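You operate a simulated robot arm through the tools that you are given. There is no shell and no other tool.

Carry out the task below with a simulated two-armed robot. There is one attempt and no reset: what you move stays moved.

TASK
Grease the dry bearing with as many plunger pumps as its card says.
Fine: coupling into the grease port first, back in its rest after, then turn the bearing crank till the meter reads SMOOTH.

Only the result counts: the job must be done as asked and must still hold three seconds after the hand-in. Knocking over, shifting, dropping, spilling or breaking anything else fails it.

THE ROBOT
Two 7-joint arms with two-finger grippers on one trunk that stands fixed in place. Base frame: the origin is at the foot of the trunk, x ahead of it, y to its left, z up. Units: mm, degrees, N and s.
The left shoulder is at [60, 123, 1020], the right one opposite. With the tool pointing down near the work surface each hand reaches from about 340 to 800 mm from the base axis, measured 20 degrees to its own side. Payload 1.47 kg a hand.
Tool frame (each hand has its own): the origin (TCP) lies between the finger pads and is the grasp point; the fingertips stand 16 mm ahead of it; z points along the fingers, y is the line along which they close. The gripper opens to 87 mm. The gripper's body begins 55 mm behind the TCP.
Orientation is told as [roll, pitch, yaw] about the base's x, y, z axes, in that order, counted from this pose: with the fingers straight down and closing along the base's y, the tool's x points along the base's -x, its y along +y and its z along -z.

THE INTERFACE
- The arms move only by the tool nudge_tool. It takes "left_moves", "right_moves" or both (then of equal length, played together; a hand with none holds still); each is a list of rows, each a list of 7 numbers: the shift along the tool's x, y, z in units of 40 mm (1.0 is 40 mm), then the turn, a rotation vector about the tool's x, y, z in units of 6 degrees (1.0 is 6 degrees), then the closure, from 0 (fully open) to 1 (shut). In form: [[dx, dy, dz, ax, ay, az, claw], ...]. A call has 1 to 20 rows; each row shifts and turns the commanded pose from where the row before left it, along the tool's axes as they then stand. A call with a number of a shift or a turn outside -1 to 1 is refused whole. Each row takes 0.2 s and may step no farther than 50 mm and 8.6 degrees from the row before; otherwise, or with a gripper value out of range, the whole call is refused. A pose out of reach is approached as far as the arm can. The call stops where the force on the tool passes 40 N (or 10 N more than at its start, if that is more) or the arm is blocked; 0.2 s more then pass. The fingers move at their own pace (about 153 mm/s each) and stop on an object; they squeeze with about 21 N. The grip force told is the motor's: it shows also when the fingers shut on nothing. Time passes only in rows, and 0.2 s behind the last, so rows that do not move let the fingers close. The reply holds the time, the measured pose of the TCP, the force on the tool along the base axes, the opening and the grip force, in the units named above and with some noise, with the torque about the TCP (base axes, N m) and any sound that the robot's microphone picked up.
- Cameras (640 x 400 px; columns grow to the right, rows downward): "scene" is now at [89.9, -6.2, 1578.7]; the picture's right is [-0.08, -1.00, 0.00], its down [-0.73, 0.06, -0.68] and it looks along [0.68, -0.06, -0.74] (base axes); focal length 344 px, centre (320, 200). "left" rides on the left gripper at [73, -12, -90] in its tool frame; the picture's right is [0.16, 0.99, 0.00], its down [-0.72, 0.12, -0.68] and it looks along [-0.67, 0.11, 0.73] (tool axes); focal length 247 px, centre (320, 200). "right" rides on the right gripper at [73, 12, -90] in its tool frame; the picture's right is [-0.16, 0.99, 0.00], its down [-0.72, -0.12, -0.68] and it looks along [-0.67, -0.11, 0.73] (tool axes); focal length 247 px, centre (320, 200). There is no depth. A picture from a camera that has moved, and an enlarged one, comes with that camera's place and axes in the base frame and with its lens.
- grab_frame(camera): a new picture of that camera. No time passes.
- slide_trunk(by): slides the trunk up (or, below 0, down) by that many mm; the arms and the scene camera ride with it, the base frame stays. It gives what a move gives, with no picture.
- turn_head(pan, tilt): turns the head with the scene camera to pan (to the left, within 120 degrees either way) and tilt (down, from -29 to 69), counted from straight ahead of the robot. It gives what a move gives.
- enlarge(camera, box): a new picture of the part [left, top, right, bottom] of that camera's present view, enlarged. No time passes.
- close_job(): hands the job in; it is judged then, once.

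Nothing tells you positions but the pictures and the camera data. Unless the task says otherwise, let go and move clear before handing in.

The tools are called after "Call:" as name(argument=value, ...) on one line, values as JSON. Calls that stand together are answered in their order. nudge_tool: Moves the arms, as the interface text tells. Its arguments: {"type":"object","properties":{"left_moves":{"type":"array","items":{"type":"array","items":{"type":"number"}}},"right_moves":{"type":"array","items":{"type":"array","items":{"type":"number"}}}},"required":[]} The other tools are called the same way: slide_trunk (by) slides the trunk up or down; turn_head (pan, tilt) turns the head that bears the scene camera; grab_frame (camera) takes a picture; enlarge (camera, box) takes an enlarged picture of a part of a camera's view; close_job () hands the job in.

At the start:

```text
t: 0.0
left_position: [561.5, 313.4, 1222.1]
left_tool_rot: [0.1, -0.1, 0.0]
left_contact_force: [0.2, 0.4, 0.6]
left_moment: [0.01, 0.0, -0.04]
left_opening: 86.9
left_gripper_force: 0.1
right_position: [511.5, -212.3, 1202.9]
right_tool_rot: [0.0, 0.0, 0.0]
right_contact_force: [0.7, 0.0, -0.2]
right_moment: [-0.02, 0.05, 0.02]
right_opening: 86.9
right_gripper_force: 0.0
trunk travel left (down, up): [-175.0, 55.0]
head pan, tilt: [-4.8, 47.4]
```

scene: 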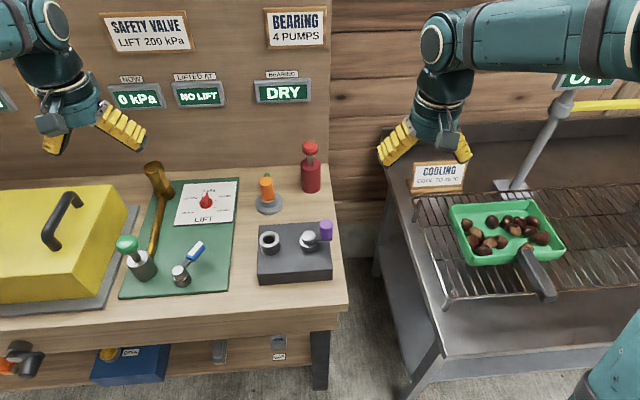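
right: 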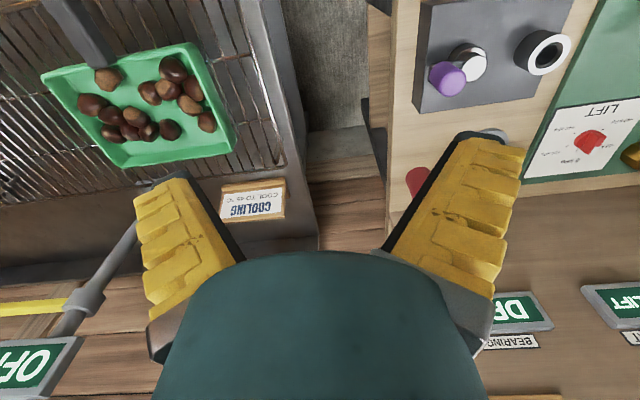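
left: 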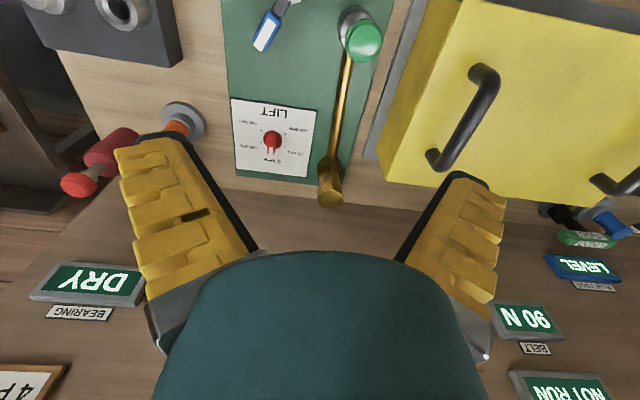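

The card above the bearing meter says 4 PUMPS and the meter reads DRY. The gray block with a ring and a purple-knobbed crank looks like the bearing, the orange piece in the gray dish may be the coupling in its rest, and the red item may be the pump; I'll look closer.

Call:
enlarge(camera="scene", box=[230, 130, 350, 300])

Call:
enlarge(camera="scene", box=[240, 0, 340, 120])

Call:
enlarge(camera="right", box=[380, 0, 640, 240])

Call:
enlarge(camera="left", box=[0, 0, 240, 240])

```text
2.35 times, centred on (290, 215) of scene
camera zoom: at [89.9, -6.2, 1578.7], right [-0.08, -1.0, 0.0], down [-0.73, 0.06, -0.68], along [0.68, -0.06, -0.74], focal length 810 px, centre (391, 165)
```

zoom: 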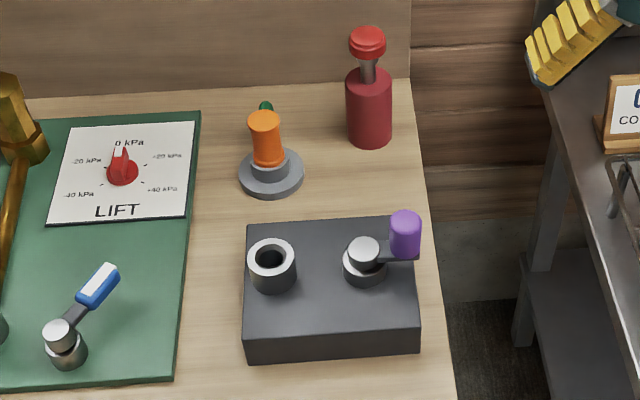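

```text
3.33 times, centred on (290, 60) of scene
camera zoom: at [89.9, -6.2, 1578.7], right [-0.08, -1.0, 0.0], down [-0.73, 0.06, -0.68], along [0.68, -0.06, -0.74], focal length 1147 px, centre (420, 667)
```

zoom: 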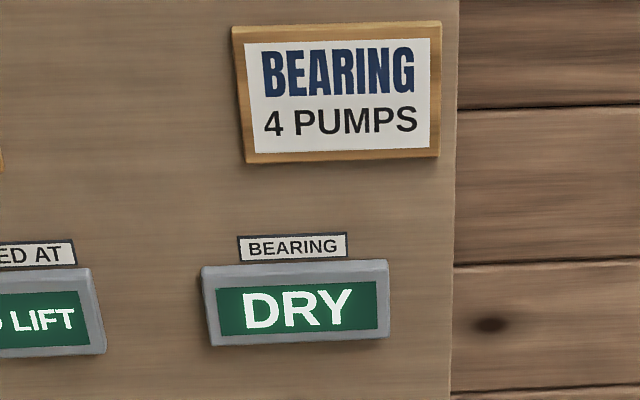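

```text
1.67 times, centred on (510, 120) of right
camera zoom: at [438.3, -200.2, 1292.8], right [0.16, 0.99, 0.0], down [0.72, -0.12, 0.68], along [0.67, -0.11, -0.73], focal length 412 px, centre (3, 333)
```

zoom: 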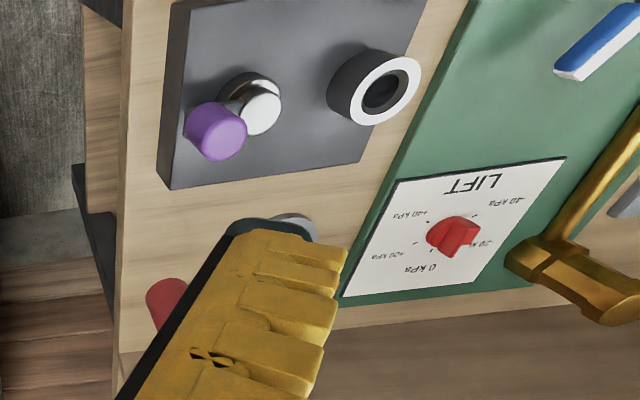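

```text
1.67 times, centred on (120, 120) of left
camera zoom: at [489.7, 301.4, 1310.8], right [-0.16, 0.99, 0.0], down [0.72, 0.12, 0.68], along [0.67, 0.11, -0.73], focal length 412 px, centre (653, 333)
```

zoom: 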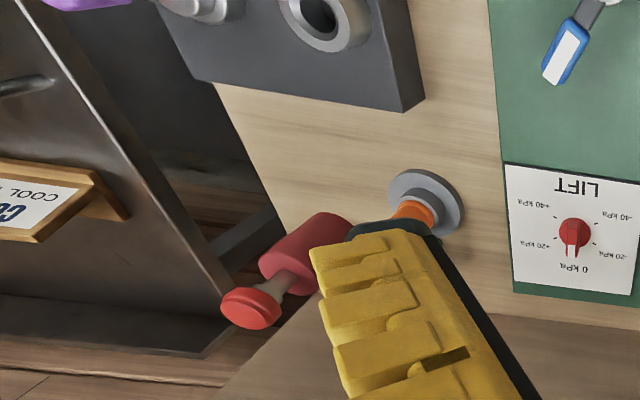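

Rough triangulation puts the grease port at about [560, 69, 944], the crank knob near [566, -60, 978], the orange coupling in its rest near [736, 80, 870–955], and the red plunger top near [803, -38, 1009]. I'll bring the right hand in above the bearing for a closer look, staying high.

Call:
nudge_tool(right_moves=[[-0.25, 0.85, 0.2, 0, 0, 0, 0], [-0.25, 0.85, 0.2, 0, 0, 0, 0], [-0.25, 0.85, 0.2, 0, 0, 0, 0], [-0.25, 0.85, 0.2, 0, 0, 0, 0], [-0.25, 0.85, 0.2, 0, 0, 0, 0], [-0.25, 0.85, 0.2, 0, 0, 0, 0], [0, 0, 0, 0, 0, 0, 0]])

Call:
grab_frame(camera="right")

Call:
grab_frame(camera="scene")

```text
t: 1.6
left_position: [560.7, 313.9, 1222.4]
left_tool_rot: [0.0, -0.1, 0.1]
left_contact_force: [0.3, -0.1, -0.1]
left_moment: [0.03, -0.06, 0.04]
left_opening: 86.7
left_gripper_force: 0.0
right_position: [570.1, -9.9, 1155.4]
right_tool_rot: [-0.1, 0.0, 0.0]
right_contact_force: [0.4, 0.1, -0.3]
right_moment: [0.01, -0.01, -0.02]
right_opening: 87.1
right_gripper_force: 0.1
trunk travel left (down, up): [-175.0, 55.0]
head pan, tilt: [-4.8, 47.4]
```

```text
taken
camera right: at [497.5, 1.5, 1245.5], right [0.16, 0.99, 0.0], down [0.72, -0.12, 0.68], along [0.67, -0.11, -0.73], focal length 247 px, centre (320, 200)
```

right: 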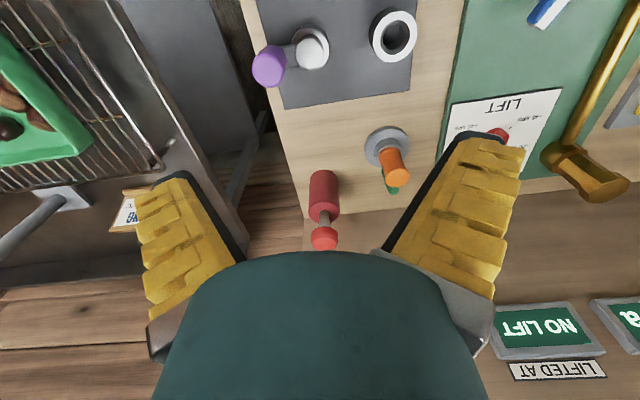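

```text
taken
camera scene: at [89.4, -6.9, 1578.7], right [-0.08, -1.0, 0.0], down [-0.73, 0.06, -0.68], along [0.68, -0.06, -0.74], focal length 344 px, centre (320, 200)
```

scene: 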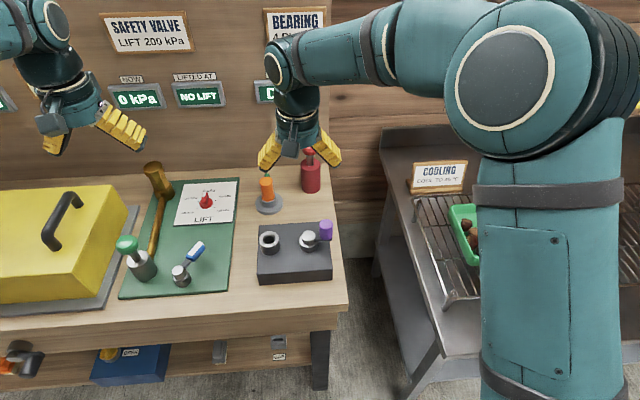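

Call:
enlarge(camera="right", box=[290, 110, 430, 260])

Call:
enlarge(camera="right", box=[240, 0, 440, 120])

```text
2.67 times, centred on (360, 185) of right
camera zoom: at [497.5, 1.5, 1245.5], right [0.16, 0.99, 0.0], down [0.72, -0.12, 0.68], along [0.67, -0.11, -0.73], focal length 659 px, centre (213, 240)
```

zoom: 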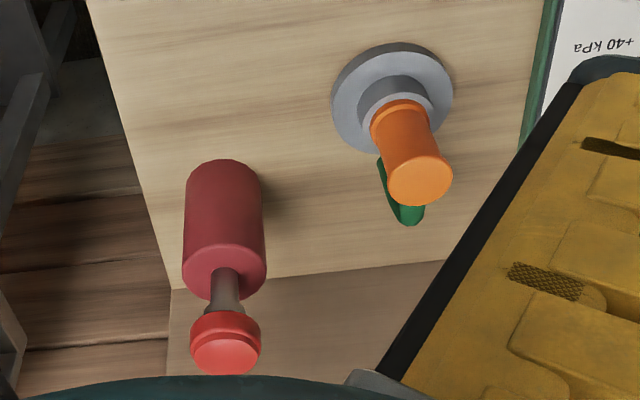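

```text
3.20 times, centred on (340, 60) of right
camera zoom: at [497.5, 1.5, 1245.5], right [0.16, 0.99, 0.0], down [0.72, -0.12, 0.68], along [0.67, -0.11, -0.73], focal length 790 px, centre (256, 648)
```

zoom: 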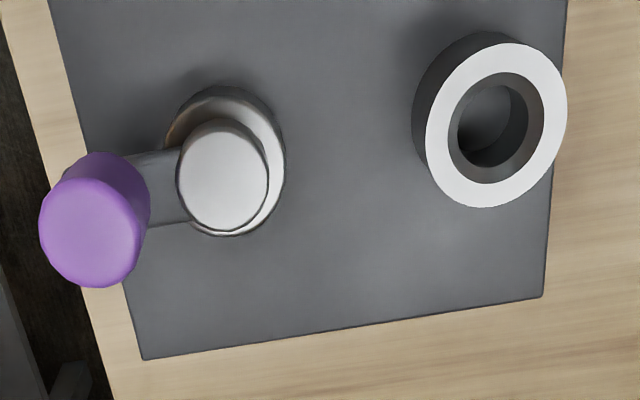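

I can see the coupling (orange, in its gray ring), with a dark-green piece behind it that I need to understand. I'll pull the right hand back out and bring the left hand in for a close view of the coupling.

Call:
nudge_tool(right_moves=[[0.2, -0.65, -0.15, 0, 0, 0, 0], [0.2, -0.65, -0.15, 0, 0, 0, 0], [0.2, -0.65, -0.15, 0, 0, 0, 0], [0.2, -0.65, -0.15, 0, 0, 0, 0], [0.2, -0.65, -0.15, 0, 0, 0, 0], [0.2, -0.65, -0.15, 0, 0, 0, 0], [0.2, -0.65, -0.15, 0, 0, 0, 0], [0.2, -0.65, -0.15, 0, 0, 0, 0], [0, 0, 0, 0, 0, 0, 0]], left_moves=[[0, 0, 0, 0, 0, 0, 0], [-0.25, -0.78, 0.5, 0, 0, 0, 0], [-0.25, -0.78, 0.5, 0, 0, 0, 0], [-0.25, -0.78, 0.5, 0, 0, 0, 0], [-0.25, -0.78, 0.5, 0, 0, 0, 0], [-0.25, -0.78, 0.5, 0, 0, 0, 0], [-0.25, -0.78, 0.5, 0, 0, 0, 0], [-0.25, -0.78, 0.5, 0, 0, 0, 0], [-0.25, -0.78, 0.5, 0, 0, 0, 0]])

Call:
grab_frame(camera="left")

Call:
grab_frame(camera="scene")

```text
t: 3.6
left_position: [640.5, 62.8, 1059.4]
left_tool_rot: [0.1, 0.1, 0.1]
left_contact_force: [0.4, -0.6, -0.6]
left_moment: [0.01, 0.01, 0.01]
left_opening: 86.8
left_gripper_force: 0.1
right_position: [508.1, -216.7, 1202.0]
right_tool_rot: [0.0, 0.1, 0.0]
right_contact_force: [1.0, -0.2, 0.3]
right_moment: [0.02, -0.03, -0.02]
right_opening: 87.0
right_gripper_force: 0.0
trunk travel left (down, up): [-175.0, 55.0]
head pan, tilt: [-4.8, 47.4]
```

```text
taken
camera left: at [568.3, 50.3, 1148.2], right [-0.16, 0.99, 0.0], down [0.72, 0.12, 0.68], along [0.67, 0.11, -0.73], focal length 247 px, centre (320, 200)
```

left: 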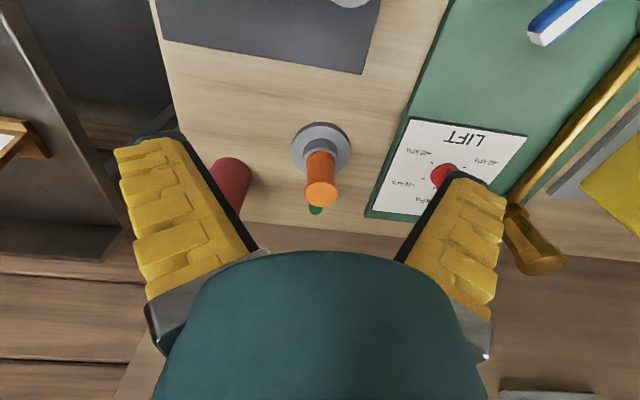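

```text
taken
camera scene: at [91.2, -6.7, 1578.5], right [-0.08, -1.0, 0.0], down [-0.73, 0.06, -0.68], along [0.67, -0.06, -0.74], focal length 344 px, centre (320, 200)
```

scene: 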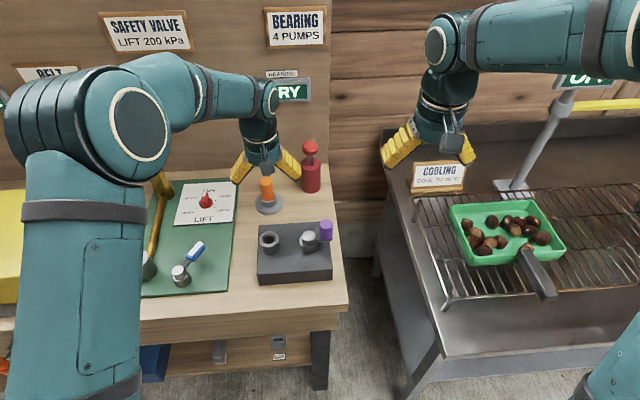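

Call:
enlarge(camera="left", box=[270, 110, 370, 230])

Call:
enlarge(camera="scene", box=[230, 160, 310, 230])

```text
3.33 times, centred on (320, 170) of left
camera zoom: at [568.3, 50.3, 1148.2], right [-0.16, 0.99, 0.0], down [0.72, 0.12, 0.68], along [0.67, 0.11, -0.73], focal length 823 px, centre (320, 300)
```

zoom: 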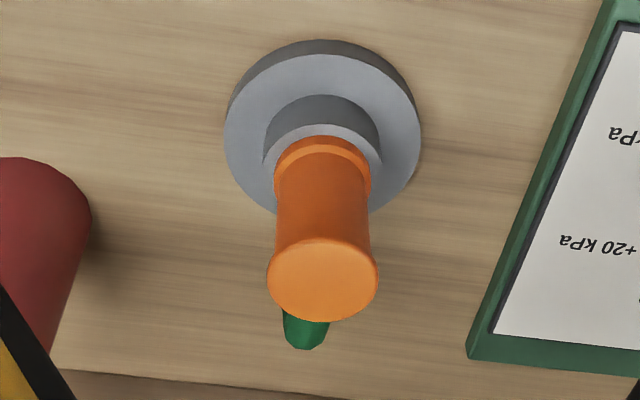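

```text
5.71 times, centred on (270, 195) of scene
camera zoom: at [91.2, -6.7, 1578.5], right [-0.08, -1.0, 0.0], down [-0.73, 0.06, -0.68], along [0.67, -0.06, -0.74], focal length 1967 px, centre (606, 229)
```

zoom: 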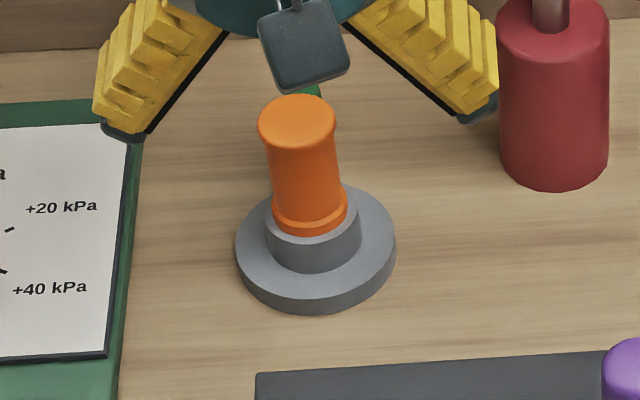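

The coupling is an orange spool (about 35 mm flanges) standing in the gray ring at about [734, 78], top near z 960; a separate green post stands some 45 mm behind it. I'll move the left hand over the coupling, still high, and re-check the alignment.

Call:
nudge_tool(left_moves=[[-0.8, 0.12, 0, 0, 0, 0, 0], [-0.8, 0.12, 0, 0, 0, 0, 0], [-0.73, 0.12, 0, 0, 0, 0, 0], [0, 0, 0.7, 0, 0, 0, 0], [0, 0, 0, 0, 0, 0, 0]])

Call:
grab_frame(camera="left")

Call:
enlarge(camera="scene", box=[220, 110, 340, 230])

Call:
grab_frame(camera="right")

```text
t: 4.8
left_position: [736.5, 76.5, 1033.0]
left_tool_rot: [0.0, 0.0, 0.0]
left_contact_force: [-0.6, 0.8, 0.5]
left_moment: [0.03, 0.02, 0.02]
left_opening: 87.2
left_gripper_force: 0.1
right_position: [506.0, -216.4, 1201.5]
right_tool_rot: [0.0, -0.1, 0.1]
right_contact_force: [-0.6, -0.4, 0.3]
right_moment: [0.0, -0.02, -0.02]
right_opening: 87.0
right_gripper_force: 0.1
trunk travel left (down, up): [-175.0, 55.0]
head pan, tilt: [-4.8, 47.4]
```

```text
taken
camera left: at [663.9, 65.3, 1121.5], right [-0.16, 0.99, 0.0], down [0.72, 0.12, 0.68], along [0.67, 0.11, -0.73], focal length 247 px, centre (320, 200)
```

left: 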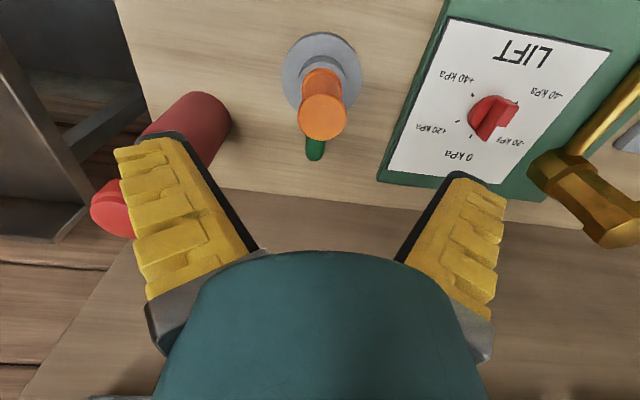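

```text
3.33 times, centred on (280, 170) of scene
camera zoom: at [90.3, -6.4, 1578.6], right [-0.08, -1.0, 0.0], down [-0.73, 0.06, -0.68], along [0.67, -0.06, -0.74], focal length 1147 px, centre (453, 300)
```

zoom: 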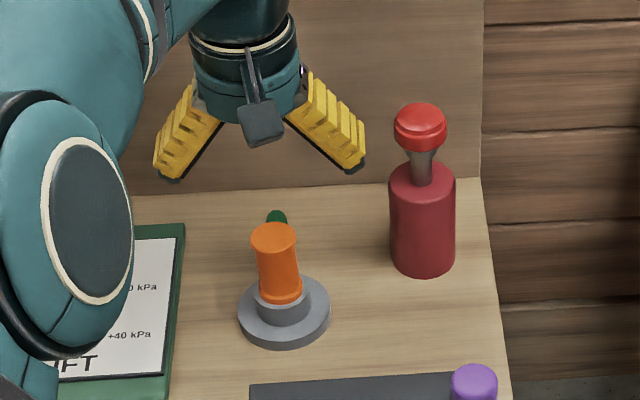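

```text
taken
camera right: at [434.6, -204.5, 1292.1], right [0.16, 0.99, 0.0], down [0.72, -0.12, 0.68], along [0.67, -0.11, -0.73], focal length 247 px, centre (320, 200)
```

right: 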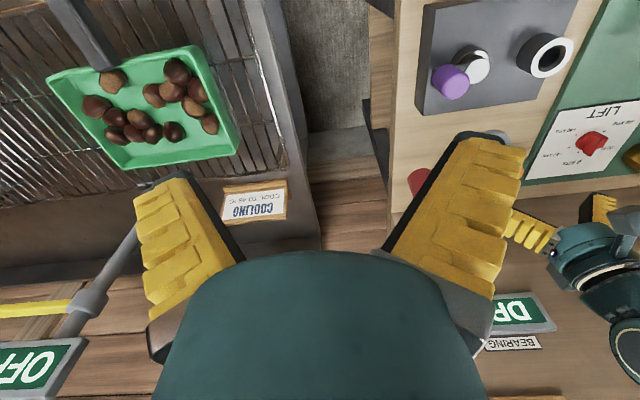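

Call:
enlarge(camera="left", box=[270, 20, 380, 170])

```text
2.67 times, centred on (325, 95) of left
camera zoom: at [663.9, 65.3, 1121.5], right [-0.16, 0.99, 0.0], down [0.72, 0.12, 0.68], along [0.67, 0.11, -0.73], focal length 659 px, centre (307, 480)
```

zoom: 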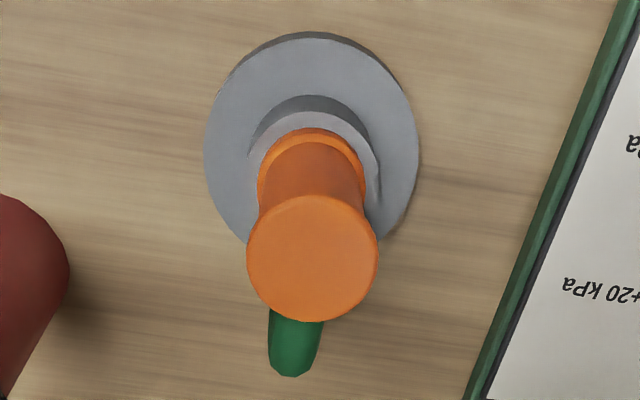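

The two left views agree: coupling top center is about [738, 78, 953], its rest disc at z 873, and the green post stays well behind. I'll lower the open fingers around the coupling to TCP z ≈ 938 and check before gripping.

Call:
nudge_tool(left_moves=[[0, 0.04, 0.7, 0, 0, 0, 0], [0, 0, 0.7, 0, 0, 0, 0.15], [0, 0, 0.6, 0, 0, 0, 0.2], [0, 0, 0.36, 0, 0, 0, 0.2], [0, 0, 0, 0, 0, 0, 0.2]])

Call:
grab_frame(camera="left")

Call:
enlarge(camera="scene", box=[220, 130, 340, 230])

```text
t: 6.0
left_position: [734.3, 81.5, 938.4]
left_tool_rot: [0.1, 0.0, -0.1]
left_contact_force: [-0.8, 0.0, 0.7]
left_moment: [-0.03, 0.0, -0.01]
left_opening: 72.8
left_gripper_force: 2.5
right_position: [505.7, -216.3, 1202.3]
right_tool_rot: [0.0, 0.0, 0.0]
right_contact_force: [-0.4, -0.3, -0.1]
right_moment: [-0.01, -0.02, -0.01]
right_opening: 86.9
right_gripper_force: 0.1
trunk travel left (down, up): [-175.0, 55.0]
head pan, tilt: [-4.8, 47.4]
```

```text
taken
camera left: at [662.0, 68.7, 1028.3], right [-0.16, 0.99, 0.0], down [0.72, 0.12, 0.68], along [0.67, 0.11, -0.73], focal length 247 px, centre (320, 200)
```

left: 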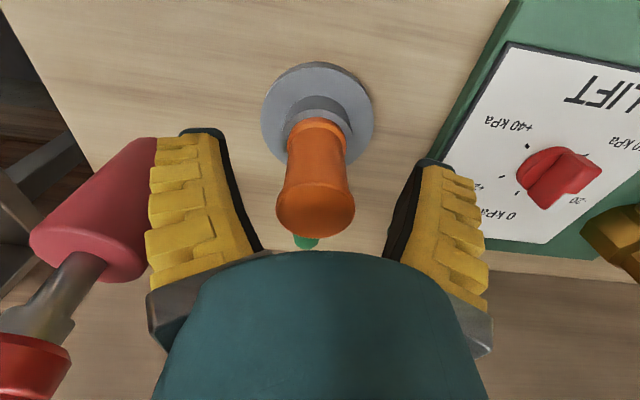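

```text
4.00 times, centred on (280, 180) of scene
camera zoom: at [89.8, -6.2, 1578.7], right [-0.08, -1.0, 0.0], down [-0.73, 0.06, -0.68], along [0.68, -0.06, -0.74], focal length 1377 px, centre (480, 280)
```

zoom: 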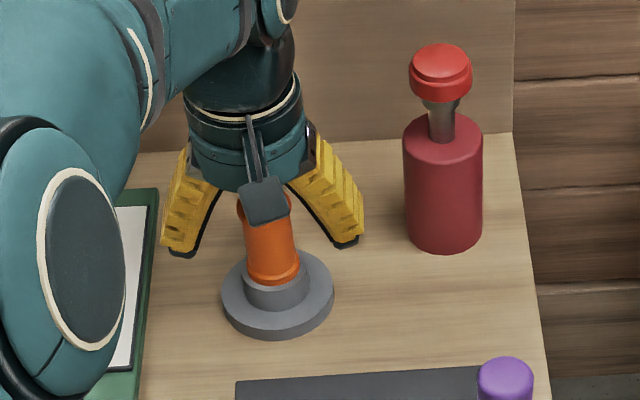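

The coupling sits between the fingers, about 2 mm off toward −y and 3 mm forward of the hand's center. I'll correct that and close gently on it.

Call:
nudge_tool(left_moves=[[-0.07, -0.05, 0, 0, 0, 0, 0.2], [0, 0, 0, 0, 0, 0, 0.45], [0, 0, 0, 0, 0, 0, 0.55], [0, 0, 0, 0, 0, 0, 0.7], [0, 0, 0, 0, 0, 0, 0.9], [0, 0, 0, 0, 0, 0, 0.9]])

Call:
grab_frame(camera="left")

```text
t: 7.4
left_position: [737.7, 79.0, 939.3]
left_tool_rot: [-0.1, -0.4, 0.0]
left_contact_force: [1.8, 1.4, 5.0]
left_moment: [-0.04, -0.2, 0.0]
left_opening: 29.3
left_gripper_force: 20.7
right_position: [506.0, -215.8, 1202.1]
right_tool_rot: [0.0, -0.1, 0.0]
right_contact_force: [-0.3, -1.0, 0.1]
right_moment: [0.01, 0.03, -0.01]
right_opening: 86.9
right_gripper_force: 0.1
trunk travel left (down, up): [-175.0, 55.0]
head pan, tilt: [-4.8, 47.4]
```

```text
taken
camera left: at [665.3, 66.4, 1029.1], right [-0.16, 0.99, 0.0], down [0.72, 0.12, 0.68], along [0.67, 0.11, -0.73], focal length 247 px, centre (320, 200)
```

left: 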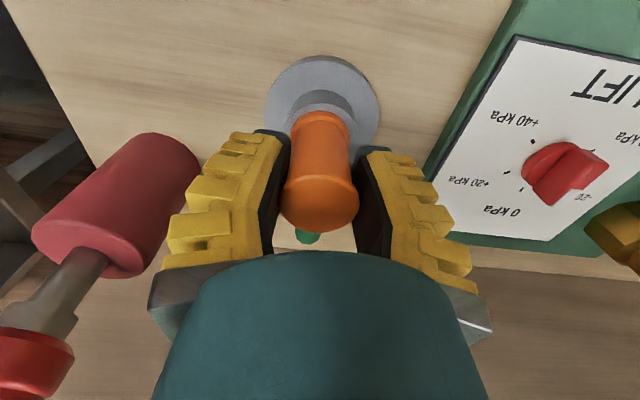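

The grip holds at 29 mm on the coupling's body. I'll lift straight up slowly and watch the forces.

Call:
nudge_tool(left_moves=[[0, 0, -0.1, 0, 0, 0, 0.9], [0, 0, -0.2, 0, 0, 0, 0.9], [0, 0, -0.3, 0, 0, 0, 0.9], [0, 0, -0.4, 0, 0, 0, 0.9], [0, 0, -0.5, 0, 0, 0, 0.9], [0, 0, 0, 0, 0, 0, 0.9]])

Call:
grab_frame(camera="left")

Call:
enlarge(camera="scene", box=[220, 110, 340, 230])

```text
t: 8.8
left_position: [739.2, 77.9, 999.6]
left_tool_rot: [0.0, 0.0, 0.1]
left_contact_force: [-0.4, 0.2, -2.1]
left_moment: [0.02, -0.02, 0.01]
left_opening: 25.9
left_gripper_force: 20.6
right_position: [506.7, -214.6, 1201.6]
right_tool_rot: [0.0, 0.0, -0.1]
right_contact_force: [-0.3, 1.2, 0.0]
right_moment: [0.0, 0.0, 0.0]
right_opening: 87.0
right_gripper_force: 0.1
trunk travel left (down, up): [-175.0, 55.0]
head pan, tilt: [-4.8, 47.4]
```

```text
taken
camera left: at [666.9, 65.4, 1088.6], right [-0.16, 0.99, 0.0], down [0.72, 0.12, 0.68], along [0.67, 0.11, -0.73], focal length 247 px, centre (320, 200)
```

left: 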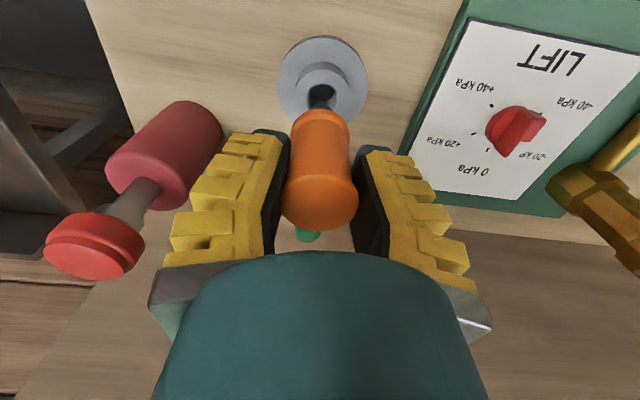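

```text
3.33 times, centred on (280, 170) of scene
camera zoom: at [90.3, -6.2, 1578.6], right [-0.08, -1.0, 0.0], down [-0.73, 0.06, -0.68], along [0.67, -0.06, -0.74], focal length 1147 px, centre (453, 300)
```

zoom: 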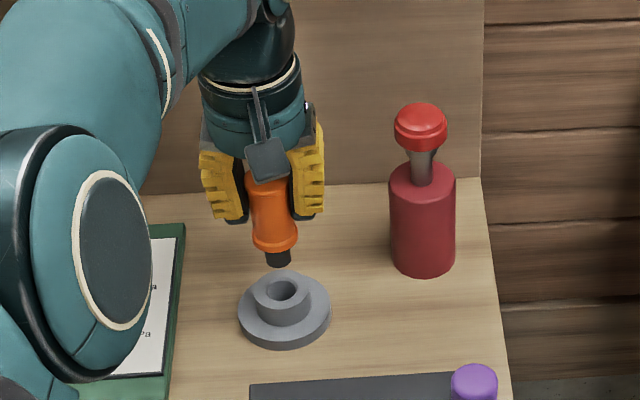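

The coupling lifted free: a short dark nozzle is under the orange body, and the green stub moves along with it, so it's part of the coupling. I'll raise it further and carry it over to the port.

Call:
nudge_tool(left_moves=[[0, 0, -0.7, 0, 0, 0, 0.9], [0, 0, -0.8, 0, 0, 0, 0.9], [0.6, -0.03, 0, 0, 0, 0, 0.9], [0.75, -0.03, 0, 0, 0, 0, 0.9], [0.75, -0.03, 0, 0, 0, 0, 0.9], [0.75, -0.03, 0, 0, 0, 0, 0.9], [0.75, -0.03, 0, 0, 0, 0, 0.9], [0.6, -0.03, 0, 0, 0, 0, 0.9], [0.27, -0.02, 0, 0, 0, 0, 0.9], [0, 0, 0, 0, 0, 0, 0.9], [0, 0, 0, 0, 0, 0, 0.9]])

Call:
grab_frame(camera="left")

Call:
grab_frame(camera="scene")

Call:
grab_frame(camera="right")

```text
t: 11.2
left_position: [559.6, 70.6, 1061.4]
left_tool_rot: [0.0, -0.1, 0.1]
left_contact_force: [0.3, -0.4, -1.9]
left_moment: [0.01, -0.01, -0.05]
left_opening: 26.1
left_gripper_force: 20.9
right_position: [506.0, -215.1, 1202.7]
right_tool_rot: [0.0, 0.0, 0.0]
right_contact_force: [0.0, 0.4, -0.8]
right_moment: [-0.01, 0.01, 0.02]
right_opening: 86.9
right_gripper_force: 0.1
trunk travel left (down, up): [-175.0, 55.0]
head pan, tilt: [-4.8, 47.4]
```

```text
taken
camera left: at [487.7, 58.2, 1149.8], right [-0.16, 0.99, 0.0], down [0.72, 0.12, 0.68], along [0.67, 0.11, -0.73], focal length 247 px, centre (320, 200)
```

left: 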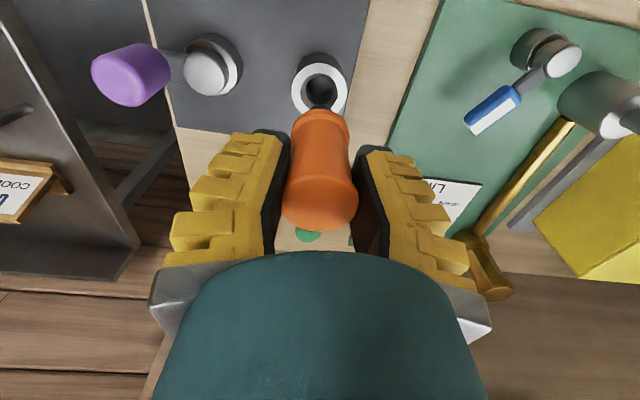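

```text
taken
camera scene: at [90.0, -6.2, 1578.6], right [-0.08, -1.0, 0.0], down [-0.73, 0.06, -0.68], along [0.68, -0.06, -0.74], focal length 344 px, centre (320, 200)
```

scene: 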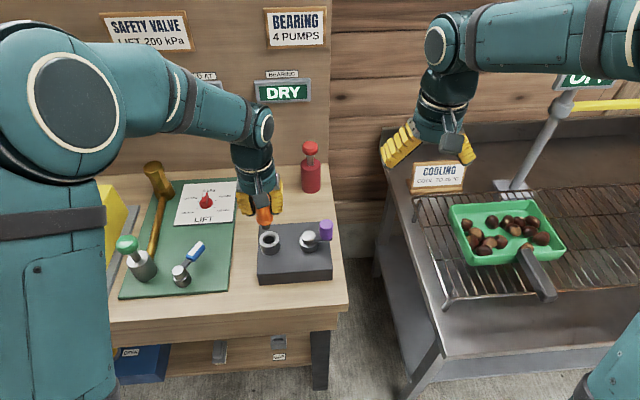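

```text
taken
camera right: at [434.4, -204.4, 1292.2], right [0.16, 0.99, 0.0], down [0.72, -0.12, 0.68], along [0.67, -0.11, -0.73], focal length 247 px, centre (320, 200)
```

right: 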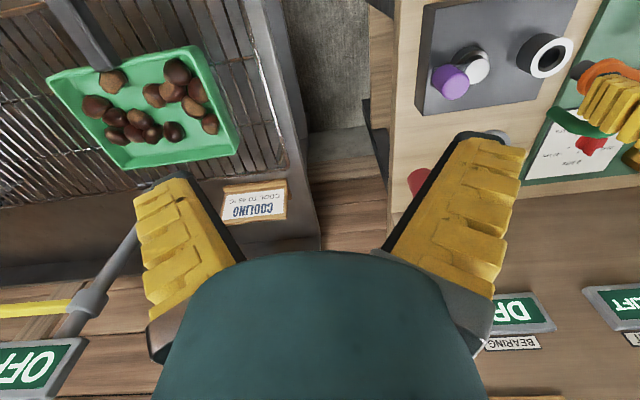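

Call:
enlarge(camera="left", box=[270, 30, 370, 130])

Call:
enlarge(camera="right", box=[500, 20, 640, 160])

Call:
enlarge(camera="scene", box=[220, 170, 340, 290])

```text
4.00 times, centred on (320, 80) of left
camera zoom: at [487.7, 58.2, 1149.8], right [-0.16, 0.99, 0.0], down [0.72, 0.12, 0.68], along [0.67, 0.11, -0.73], focal length 988 px, centre (320, 680)
```

zoom: 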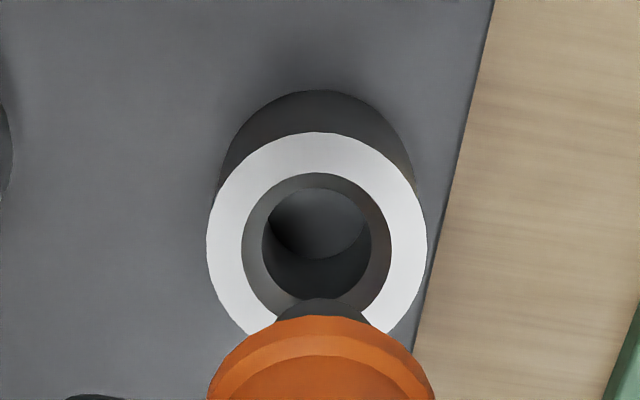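

```text
2.86 times, centred on (570, 90) of right
camera zoom: at [434.4, -204.4, 1292.2], right [0.16, 0.99, 0.0], down [0.72, -0.12, 0.68], along [0.67, -0.11, -0.73], focal length 706 px, centre (-394, 514)
```

zoom: 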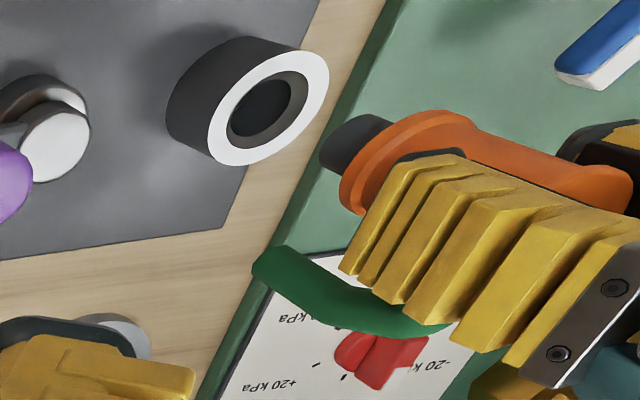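

```text
3.33 times, centred on (280, 230) of scene
camera zoom: at [90.0, -6.2, 1578.6], right [-0.08, -1.0, 0.0], down [-0.73, 0.06, -0.68], along [0.68, -0.06, -0.74], focal length 1147 px, centre (453, 100)
```

zoom: 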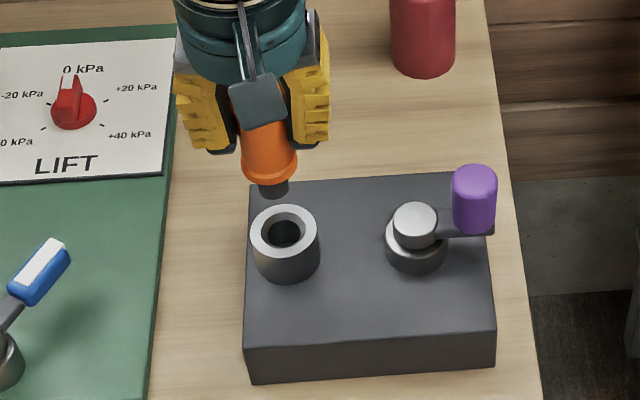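

The coupling has a curved green trigger handle hanging behind it, clear of the block. Triangulating again puts the port's ring center at about [558, 69, 946], with the coupling axis about 3 mm too far in x; I'll correct and lower to just above the port to check.

Call:
nudge_tool(left_moves=[[0.07, -0.03, 0.2, 0, 0, 0, 0.9], [0, 0, 0.3, 0, 0, 0, 0.9], [0, 0, 0.2, 0, 0, 0, 0.9], [0, 0, 0, 0, 0, 0, 0.9], [0, 0, 0, 0, 0, 0, 0.9]])

Call:
enlarge(camera="left", box=[250, 30, 390, 160])

Call:
enlarge(camera="right", box=[480, 0, 640, 140])

Call:
enlarge(camera="scene", box=[230, 190, 330, 290])

```text
t: 12.4
left_position: [557.9, 68.7, 1030.9]
left_tool_rot: [0.0, 0.0, 0.0]
left_contact_force: [0.2, 1.1, -1.3]
left_moment: [0.01, -0.01, 0.02]
left_opening: 25.9
left_gripper_force: 20.6
right_position: [507.0, -216.2, 1201.7]
right_tool_rot: [0.0, 0.0, 0.0]
right_contact_force: [-0.9, 0.4, 0.3]
right_moment: [0.0, 0.02, 0.0]
right_opening: 87.0
right_gripper_force: 0.1
trunk travel left (down, up): [-175.0, 55.0]
head pan, tilt: [-4.8, 47.4]
```

```text
3.08 times, centred on (320, 95) of left
camera zoom: at [485.2, 56.4, 1120.3], right [-0.16, 0.99, 0.0], down [0.72, 0.12, 0.68], along [0.67, 0.11, -0.73], focal length 760 px, centre (320, 523)
```

zoom: 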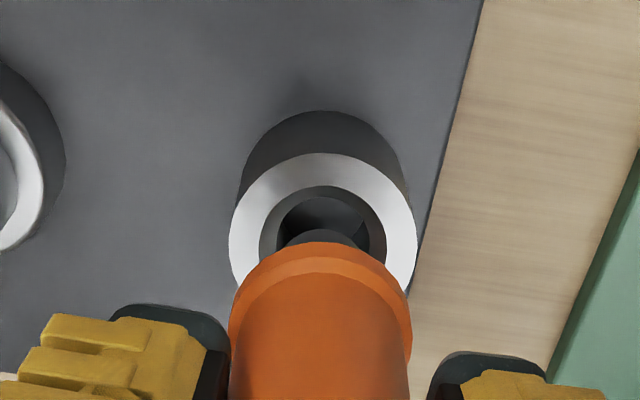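

```text
2.86 times, centred on (560, 70) of right
camera zoom: at [434.4, -204.4, 1292.2], right [0.16, 0.99, 0.0], down [0.72, -0.12, 0.68], along [0.67, -0.11, -0.73], focal length 706 px, centre (-366, 571)
```

zoom: 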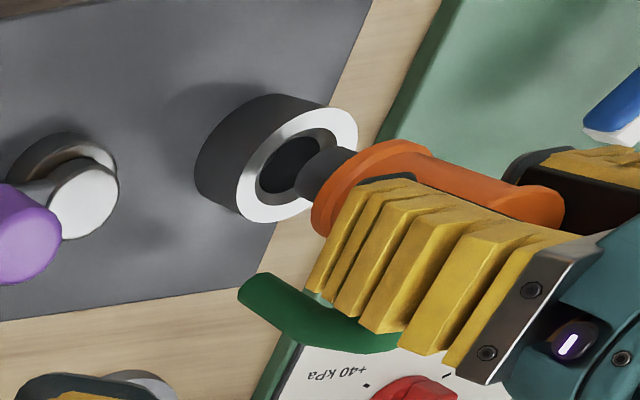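

```text
4.00 times, centred on (280, 240) of scene
camera zoom: at [90.0, -6.2, 1578.7], right [-0.08, -1.0, 0.0], down [-0.73, 0.06, -0.68], along [0.68, -0.06, -0.74], focal length 1377 px, centre (480, 40)
```

zoom: 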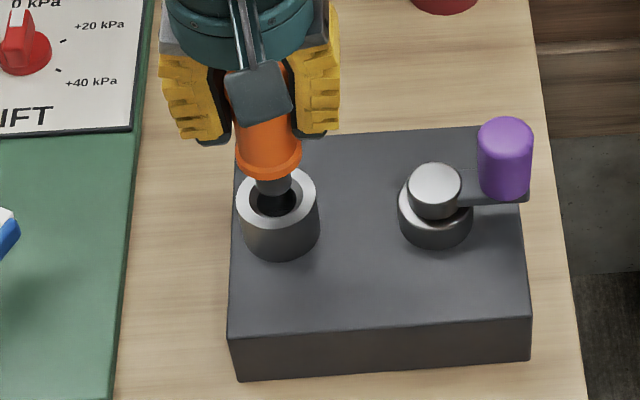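

The nozzle is centered over the port within 1–2 mm, and there's a chamfer to help. I'll lower it slowly into the port in stages.

Call:
nudge_tool(left_moves=[[0, 0, 0.15, 0, 0, 0, 0.9], [0, 0, 0.15, 0, 0, 0, 0.9], [0, 0, 0.12, 0, 0, 0, 0.9], [0, 0, 0.1, 0, 0, 0, 0.9], [0, 0, 0, 0, 0, 0, 0.9]])

Call:
enlarge(camera="right", box=[480, 0, 640, 140])

Call:
enlarge(camera="scene", box=[230, 190, 330, 290])

```text
t: 13.6
left_position: [558.0, 69.6, 1010.3]
left_tool_rot: [0.0, -0.2, 0.1]
left_contact_force: [4.0, -0.4, 3.2]
left_moment: [0.03, -0.2, 0.0]
left_opening: 28.2
left_gripper_force: 21.1
right_position: [506.7, -216.5, 1202.3]
right_tool_rot: [-0.1, 0.0, 0.0]
right_contact_force: [-0.3, -0.7, -0.5]
right_moment: [0.03, 0.0, 0.0]
right_opening: 86.9
right_gripper_force: 0.0
trunk travel left (down, up): [-175.0, 55.0]
head pan, tilt: [-4.8, 47.4]
```

```text
2.86 times, centred on (560, 70) of right
camera zoom: at [434.4, -204.4, 1292.3], right [0.16, 0.99, 0.0], down [0.72, -0.12, 0.68], along [0.67, -0.11, -0.73], focal length 706 px, centre (-366, 571)
```

zoom: 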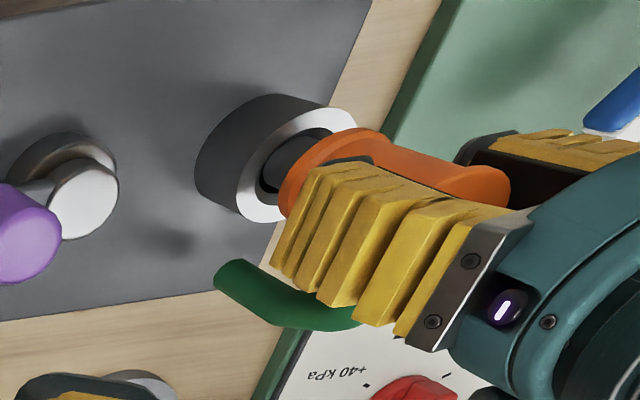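

```text
4.00 times, centred on (280, 240) of scene
camera zoom: at [90.1, -6.2, 1578.7], right [-0.08, -1.0, 0.0], down [-0.73, 0.06, -0.68], along [0.68, -0.06, -0.74], focal length 1377 px, centre (480, 40)
```

zoom: 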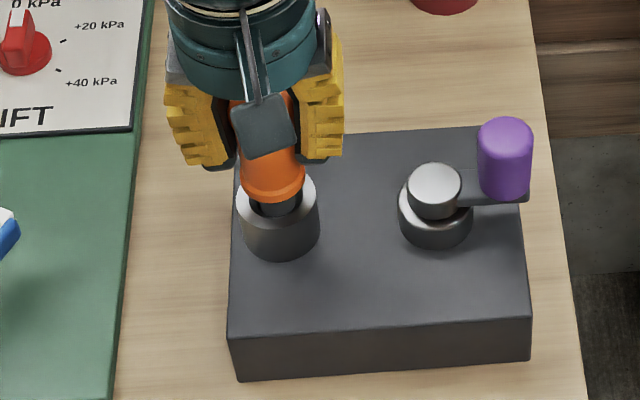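

The nozzle is entering the port with a light +x push (4 N), so it's touching the chamfer on the near side. I'll shift about 1.5 mm in +x and continue down.

Call:
nudge_tool(left_moves=[[-0.04, 0, 0, 0, 0, 0, 0.9], [0, 0, 0.1, 0, 0, 0, 0.9], [0, 0, 0.08, 0, 0, 0, 0.9], [0, 0, 0, 0, 0, 0, 0.9]])

Call:
enlarge(camera="right", box=[480, 0, 640, 140])

Call:
enlarge(camera="left", box=[240, 30, 400, 250])

```text
t: 14.6
left_position: [557.8, 68.4, 1002.5]
left_tool_rot: [0.0, -0.1, 0.2]
left_contact_force: [1.0, 0.0, -1.3]
left_moment: [-0.02, -0.04, -0.02]
left_opening: 26.1
left_gripper_force: 20.4
right_position: [506.8, -216.7, 1201.1]
right_tool_rot: [0.0, 0.0, 0.0]
right_contact_force: [0.8, -0.7, 0.7]
right_moment: [0.0, -0.01, -0.01]
right_opening: 87.1
right_gripper_force: 0.1
trunk travel left (down, up): [-175.0, 55.0]
head pan, tilt: [-4.8, 47.4]
```

```text
2.86 times, centred on (560, 70) of right
camera zoom: at [434.4, -204.4, 1292.2], right [0.16, 0.99, 0.0], down [0.72, -0.12, 0.68], along [0.67, -0.11, -0.73], focal length 706 px, centre (-366, 571)
```

zoom: 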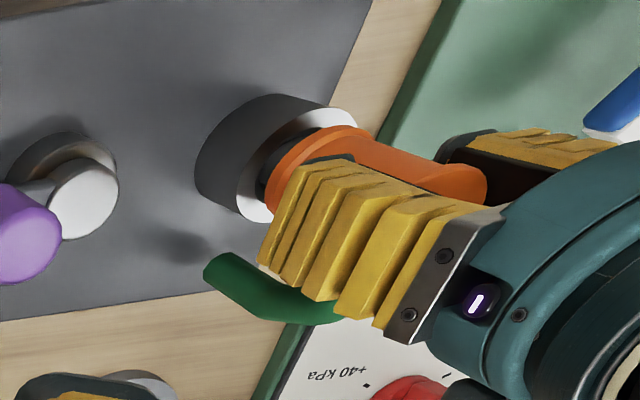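

```text
1.82 times, centred on (320, 140) of left
camera zoom: at [485.9, 56.6, 1091.7], right [-0.16, 0.99, 0.0], down [0.72, 0.12, 0.68], along [0.67, 0.11, -0.73], focal length 449 px, centre (320, 309)
```

zoom: 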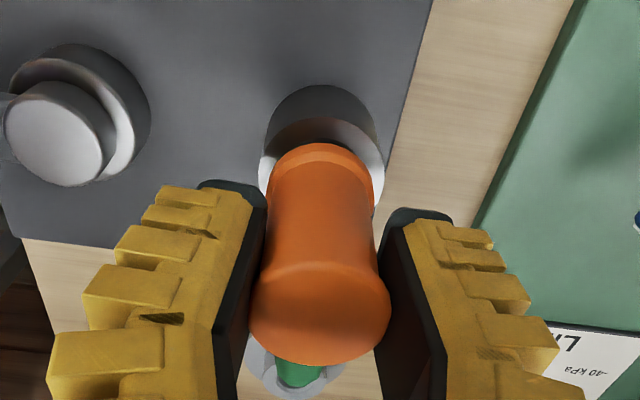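

Forces dropped to nearly zero, so the nozzle is sliding into the hole. I'll continue down in small steps until the flange seats.

Call:
nudge_tool(left_moves=[[0, 0, 0.08, 0, 0, 0, 0.9], [0, 0, 0.08, 0, 0, 0, 0.9], [0, 0, 0, 0, 0, 0, 0.9]])

Call:
enlarge(camera="right", box=[480, 0, 640, 140])

Call:
enlarge(camera="scene", box=[230, 190, 330, 290])

```text
t: 15.4
left_position: [558.3, 68.6, 997.2]
left_tool_rot: [-0.1, 0.0, 0.0]
left_contact_force: [0.7, -0.4, -0.2]
left_moment: [0.03, -0.09, 0.01]
left_opening: 26.7
left_gripper_force: 20.9
right_position: [506.2, -216.7, 1201.6]
right_tool_rot: [0.0, 0.0, 0.0]
right_contact_force: [-0.3, -0.7, 0.1]
right_moment: [-0.03, -0.01, -0.01]
right_opening: 87.0
right_gripper_force: 0.0
trunk travel left (down, up): [-175.0, 55.0]
head pan, tilt: [-4.8, 47.4]
```

```text
2.86 times, centred on (560, 70) of right
camera zoom: at [434.5, -204.3, 1292.2], right [0.16, 0.99, 0.0], down [0.72, -0.12, 0.68], along [0.67, -0.11, -0.73], focal length 706 px, centre (-366, 571)
```

zoom: 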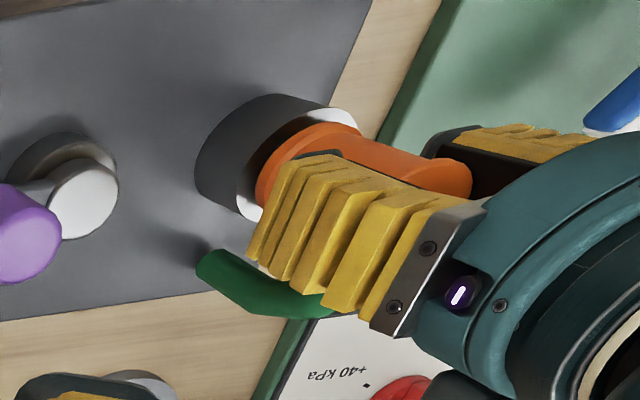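

```text
4.00 times, centred on (280, 240) of scene
camera zoom: at [90.2, -6.1, 1578.6], right [-0.08, -1.0, 0.0], down [-0.73, 0.06, -0.68], along [0.67, -0.06, -0.74], focal length 1377 px, centre (480, 40)
```

zoom: 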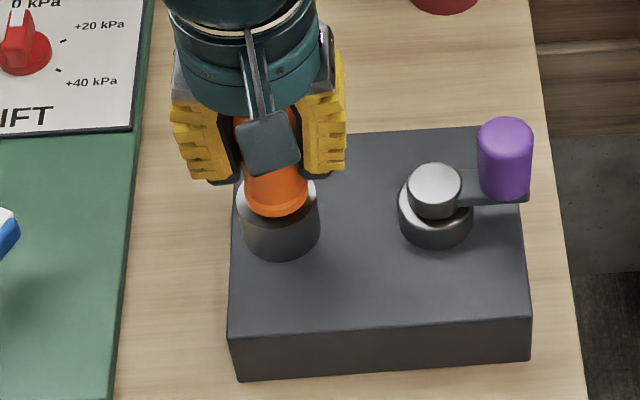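

Call:
nudge_tool(left_moves=[[0, 0, 0.05, 0, 0, 0, 0.9], [0, 0, 0.04, 0, 0, 0, 0.9], [0, 0, 0, 0, 0, 0, 0.9]])

Call:
enlarge(camera="right", box=[480, 0, 640, 140])

Call:
enlarge(camera="left", box=[240, 30, 400, 250])

```text
t: 16.2
left_position: [556.9, 70.5, 993.7]
left_tool_rot: [0.1, -0.1, -0.1]
left_contact_force: [2.4, -0.7, -1.7]
left_moment: [-0.04, -0.11, 0.04]
left_opening: 26.7
left_gripper_force: 20.2
right_position: [507.4, -216.3, 1201.8]
right_tool_rot: [0.0, 0.1, 0.0]
right_contact_force: [0.7, 1.2, 0.0]
right_moment: [-0.02, -0.04, 0.0]
right_opening: 87.2
right_gripper_force: 0.1
trunk travel left (down, up): [-175.0, 55.0]
head pan, tilt: [-4.8, 47.4]
```

```text
2.86 times, centred on (560, 70) of right
camera zoom: at [434.5, -204.4, 1292.2], right [0.16, 0.99, 0.0], down [0.72, -0.12, 0.68], along [0.67, -0.11, -0.73], focal length 706 px, centre (-366, 571)
```

zoom: 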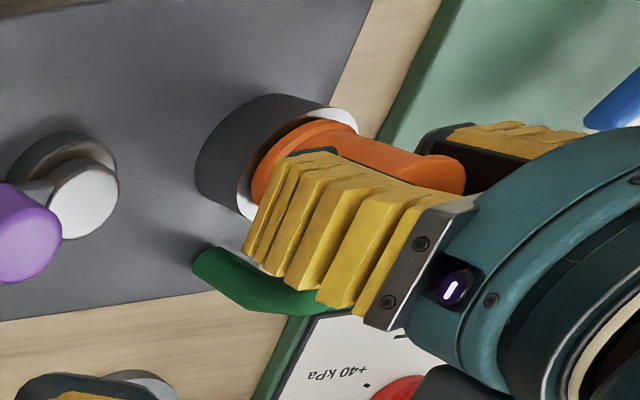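

```text
1.82 times, centred on (320, 140) of left
camera zoom: at [485.4, 56.5, 1082.2], right [-0.16, 0.99, 0.0], down [0.72, 0.12, 0.68], along [0.67, 0.11, -0.73], focal length 449 px, centre (320, 309)
```

zoom: 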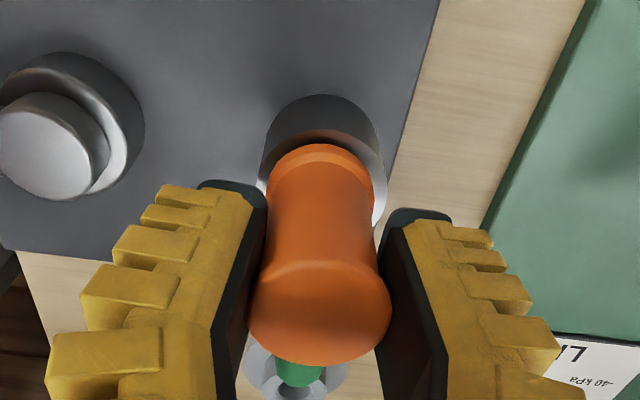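

Call:
nudge_tool(left_moves=[[-0.025, 0, 0, 0, 0, 0, 0.9], [0, 0, 0.05, 0, 0, 0, 0.9], [0, 0, 0.04, 0, 0, 0, 0.9], [0, 0, 0, 0, 0, 0, 0.9]])

Call:
enlarge(camera="right", box=[480, 0, 640, 140])

Call:
enlarge(camera="scene", box=[230, 190, 330, 290])

```text
t: 17.2
left_position: [558.8, 68.5, 989.5]
left_tool_rot: [0.0, 0.0, 0.0]
left_contact_force: [-2.9, -1.0, 8.3]
left_moment: [-0.05, -0.01, -0.01]
left_opening: 28.3
left_gripper_force: 21.0
right_position: [506.1, -217.0, 1202.6]
right_tool_rot: [0.0, 0.0, 0.0]
right_contact_force: [-0.2, 0.6, 0.1]
right_moment: [0.0, 0.0, -0.01]
right_opening: 87.1
right_gripper_force: 0.1
trunk travel left (down, up): [-175.0, 55.0]
head pan, tilt: [-4.8, 47.4]
```

```text
2.86 times, centred on (560, 70) of right
camera zoom: at [433.4, -204.5, 1292.7], right [0.16, 0.99, 0.0], down [0.72, -0.12, 0.68], along [0.67, -0.11, -0.73], focal length 706 px, centre (-366, 571)
```

zoom: 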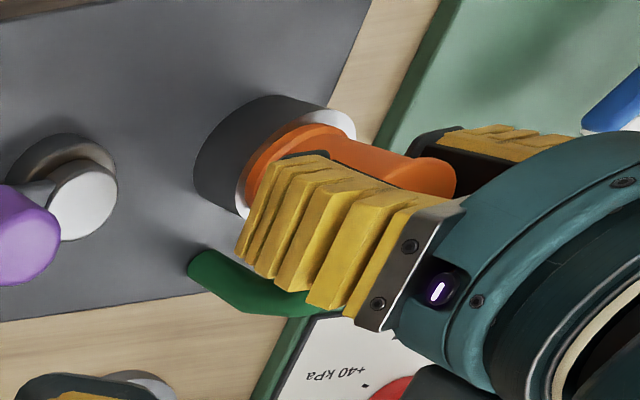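

```text
4.00 times, centred on (280, 240) of scene
camera zoom: at [88.8, -6.3, 1578.8], right [-0.08, -1.0, 0.0], down [-0.73, 0.06, -0.68], along [0.68, -0.06, -0.74], focal length 1377 px, centre (480, 40)
```

zoom: 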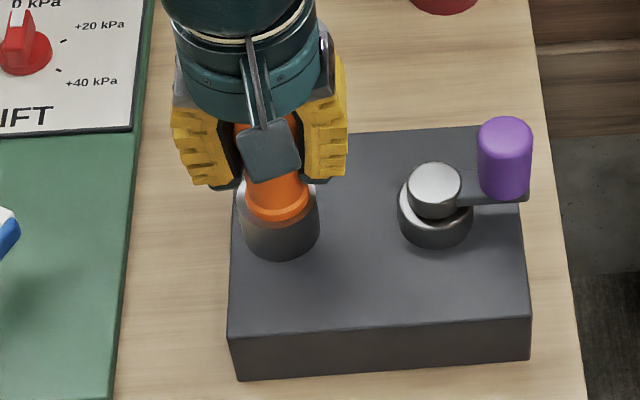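

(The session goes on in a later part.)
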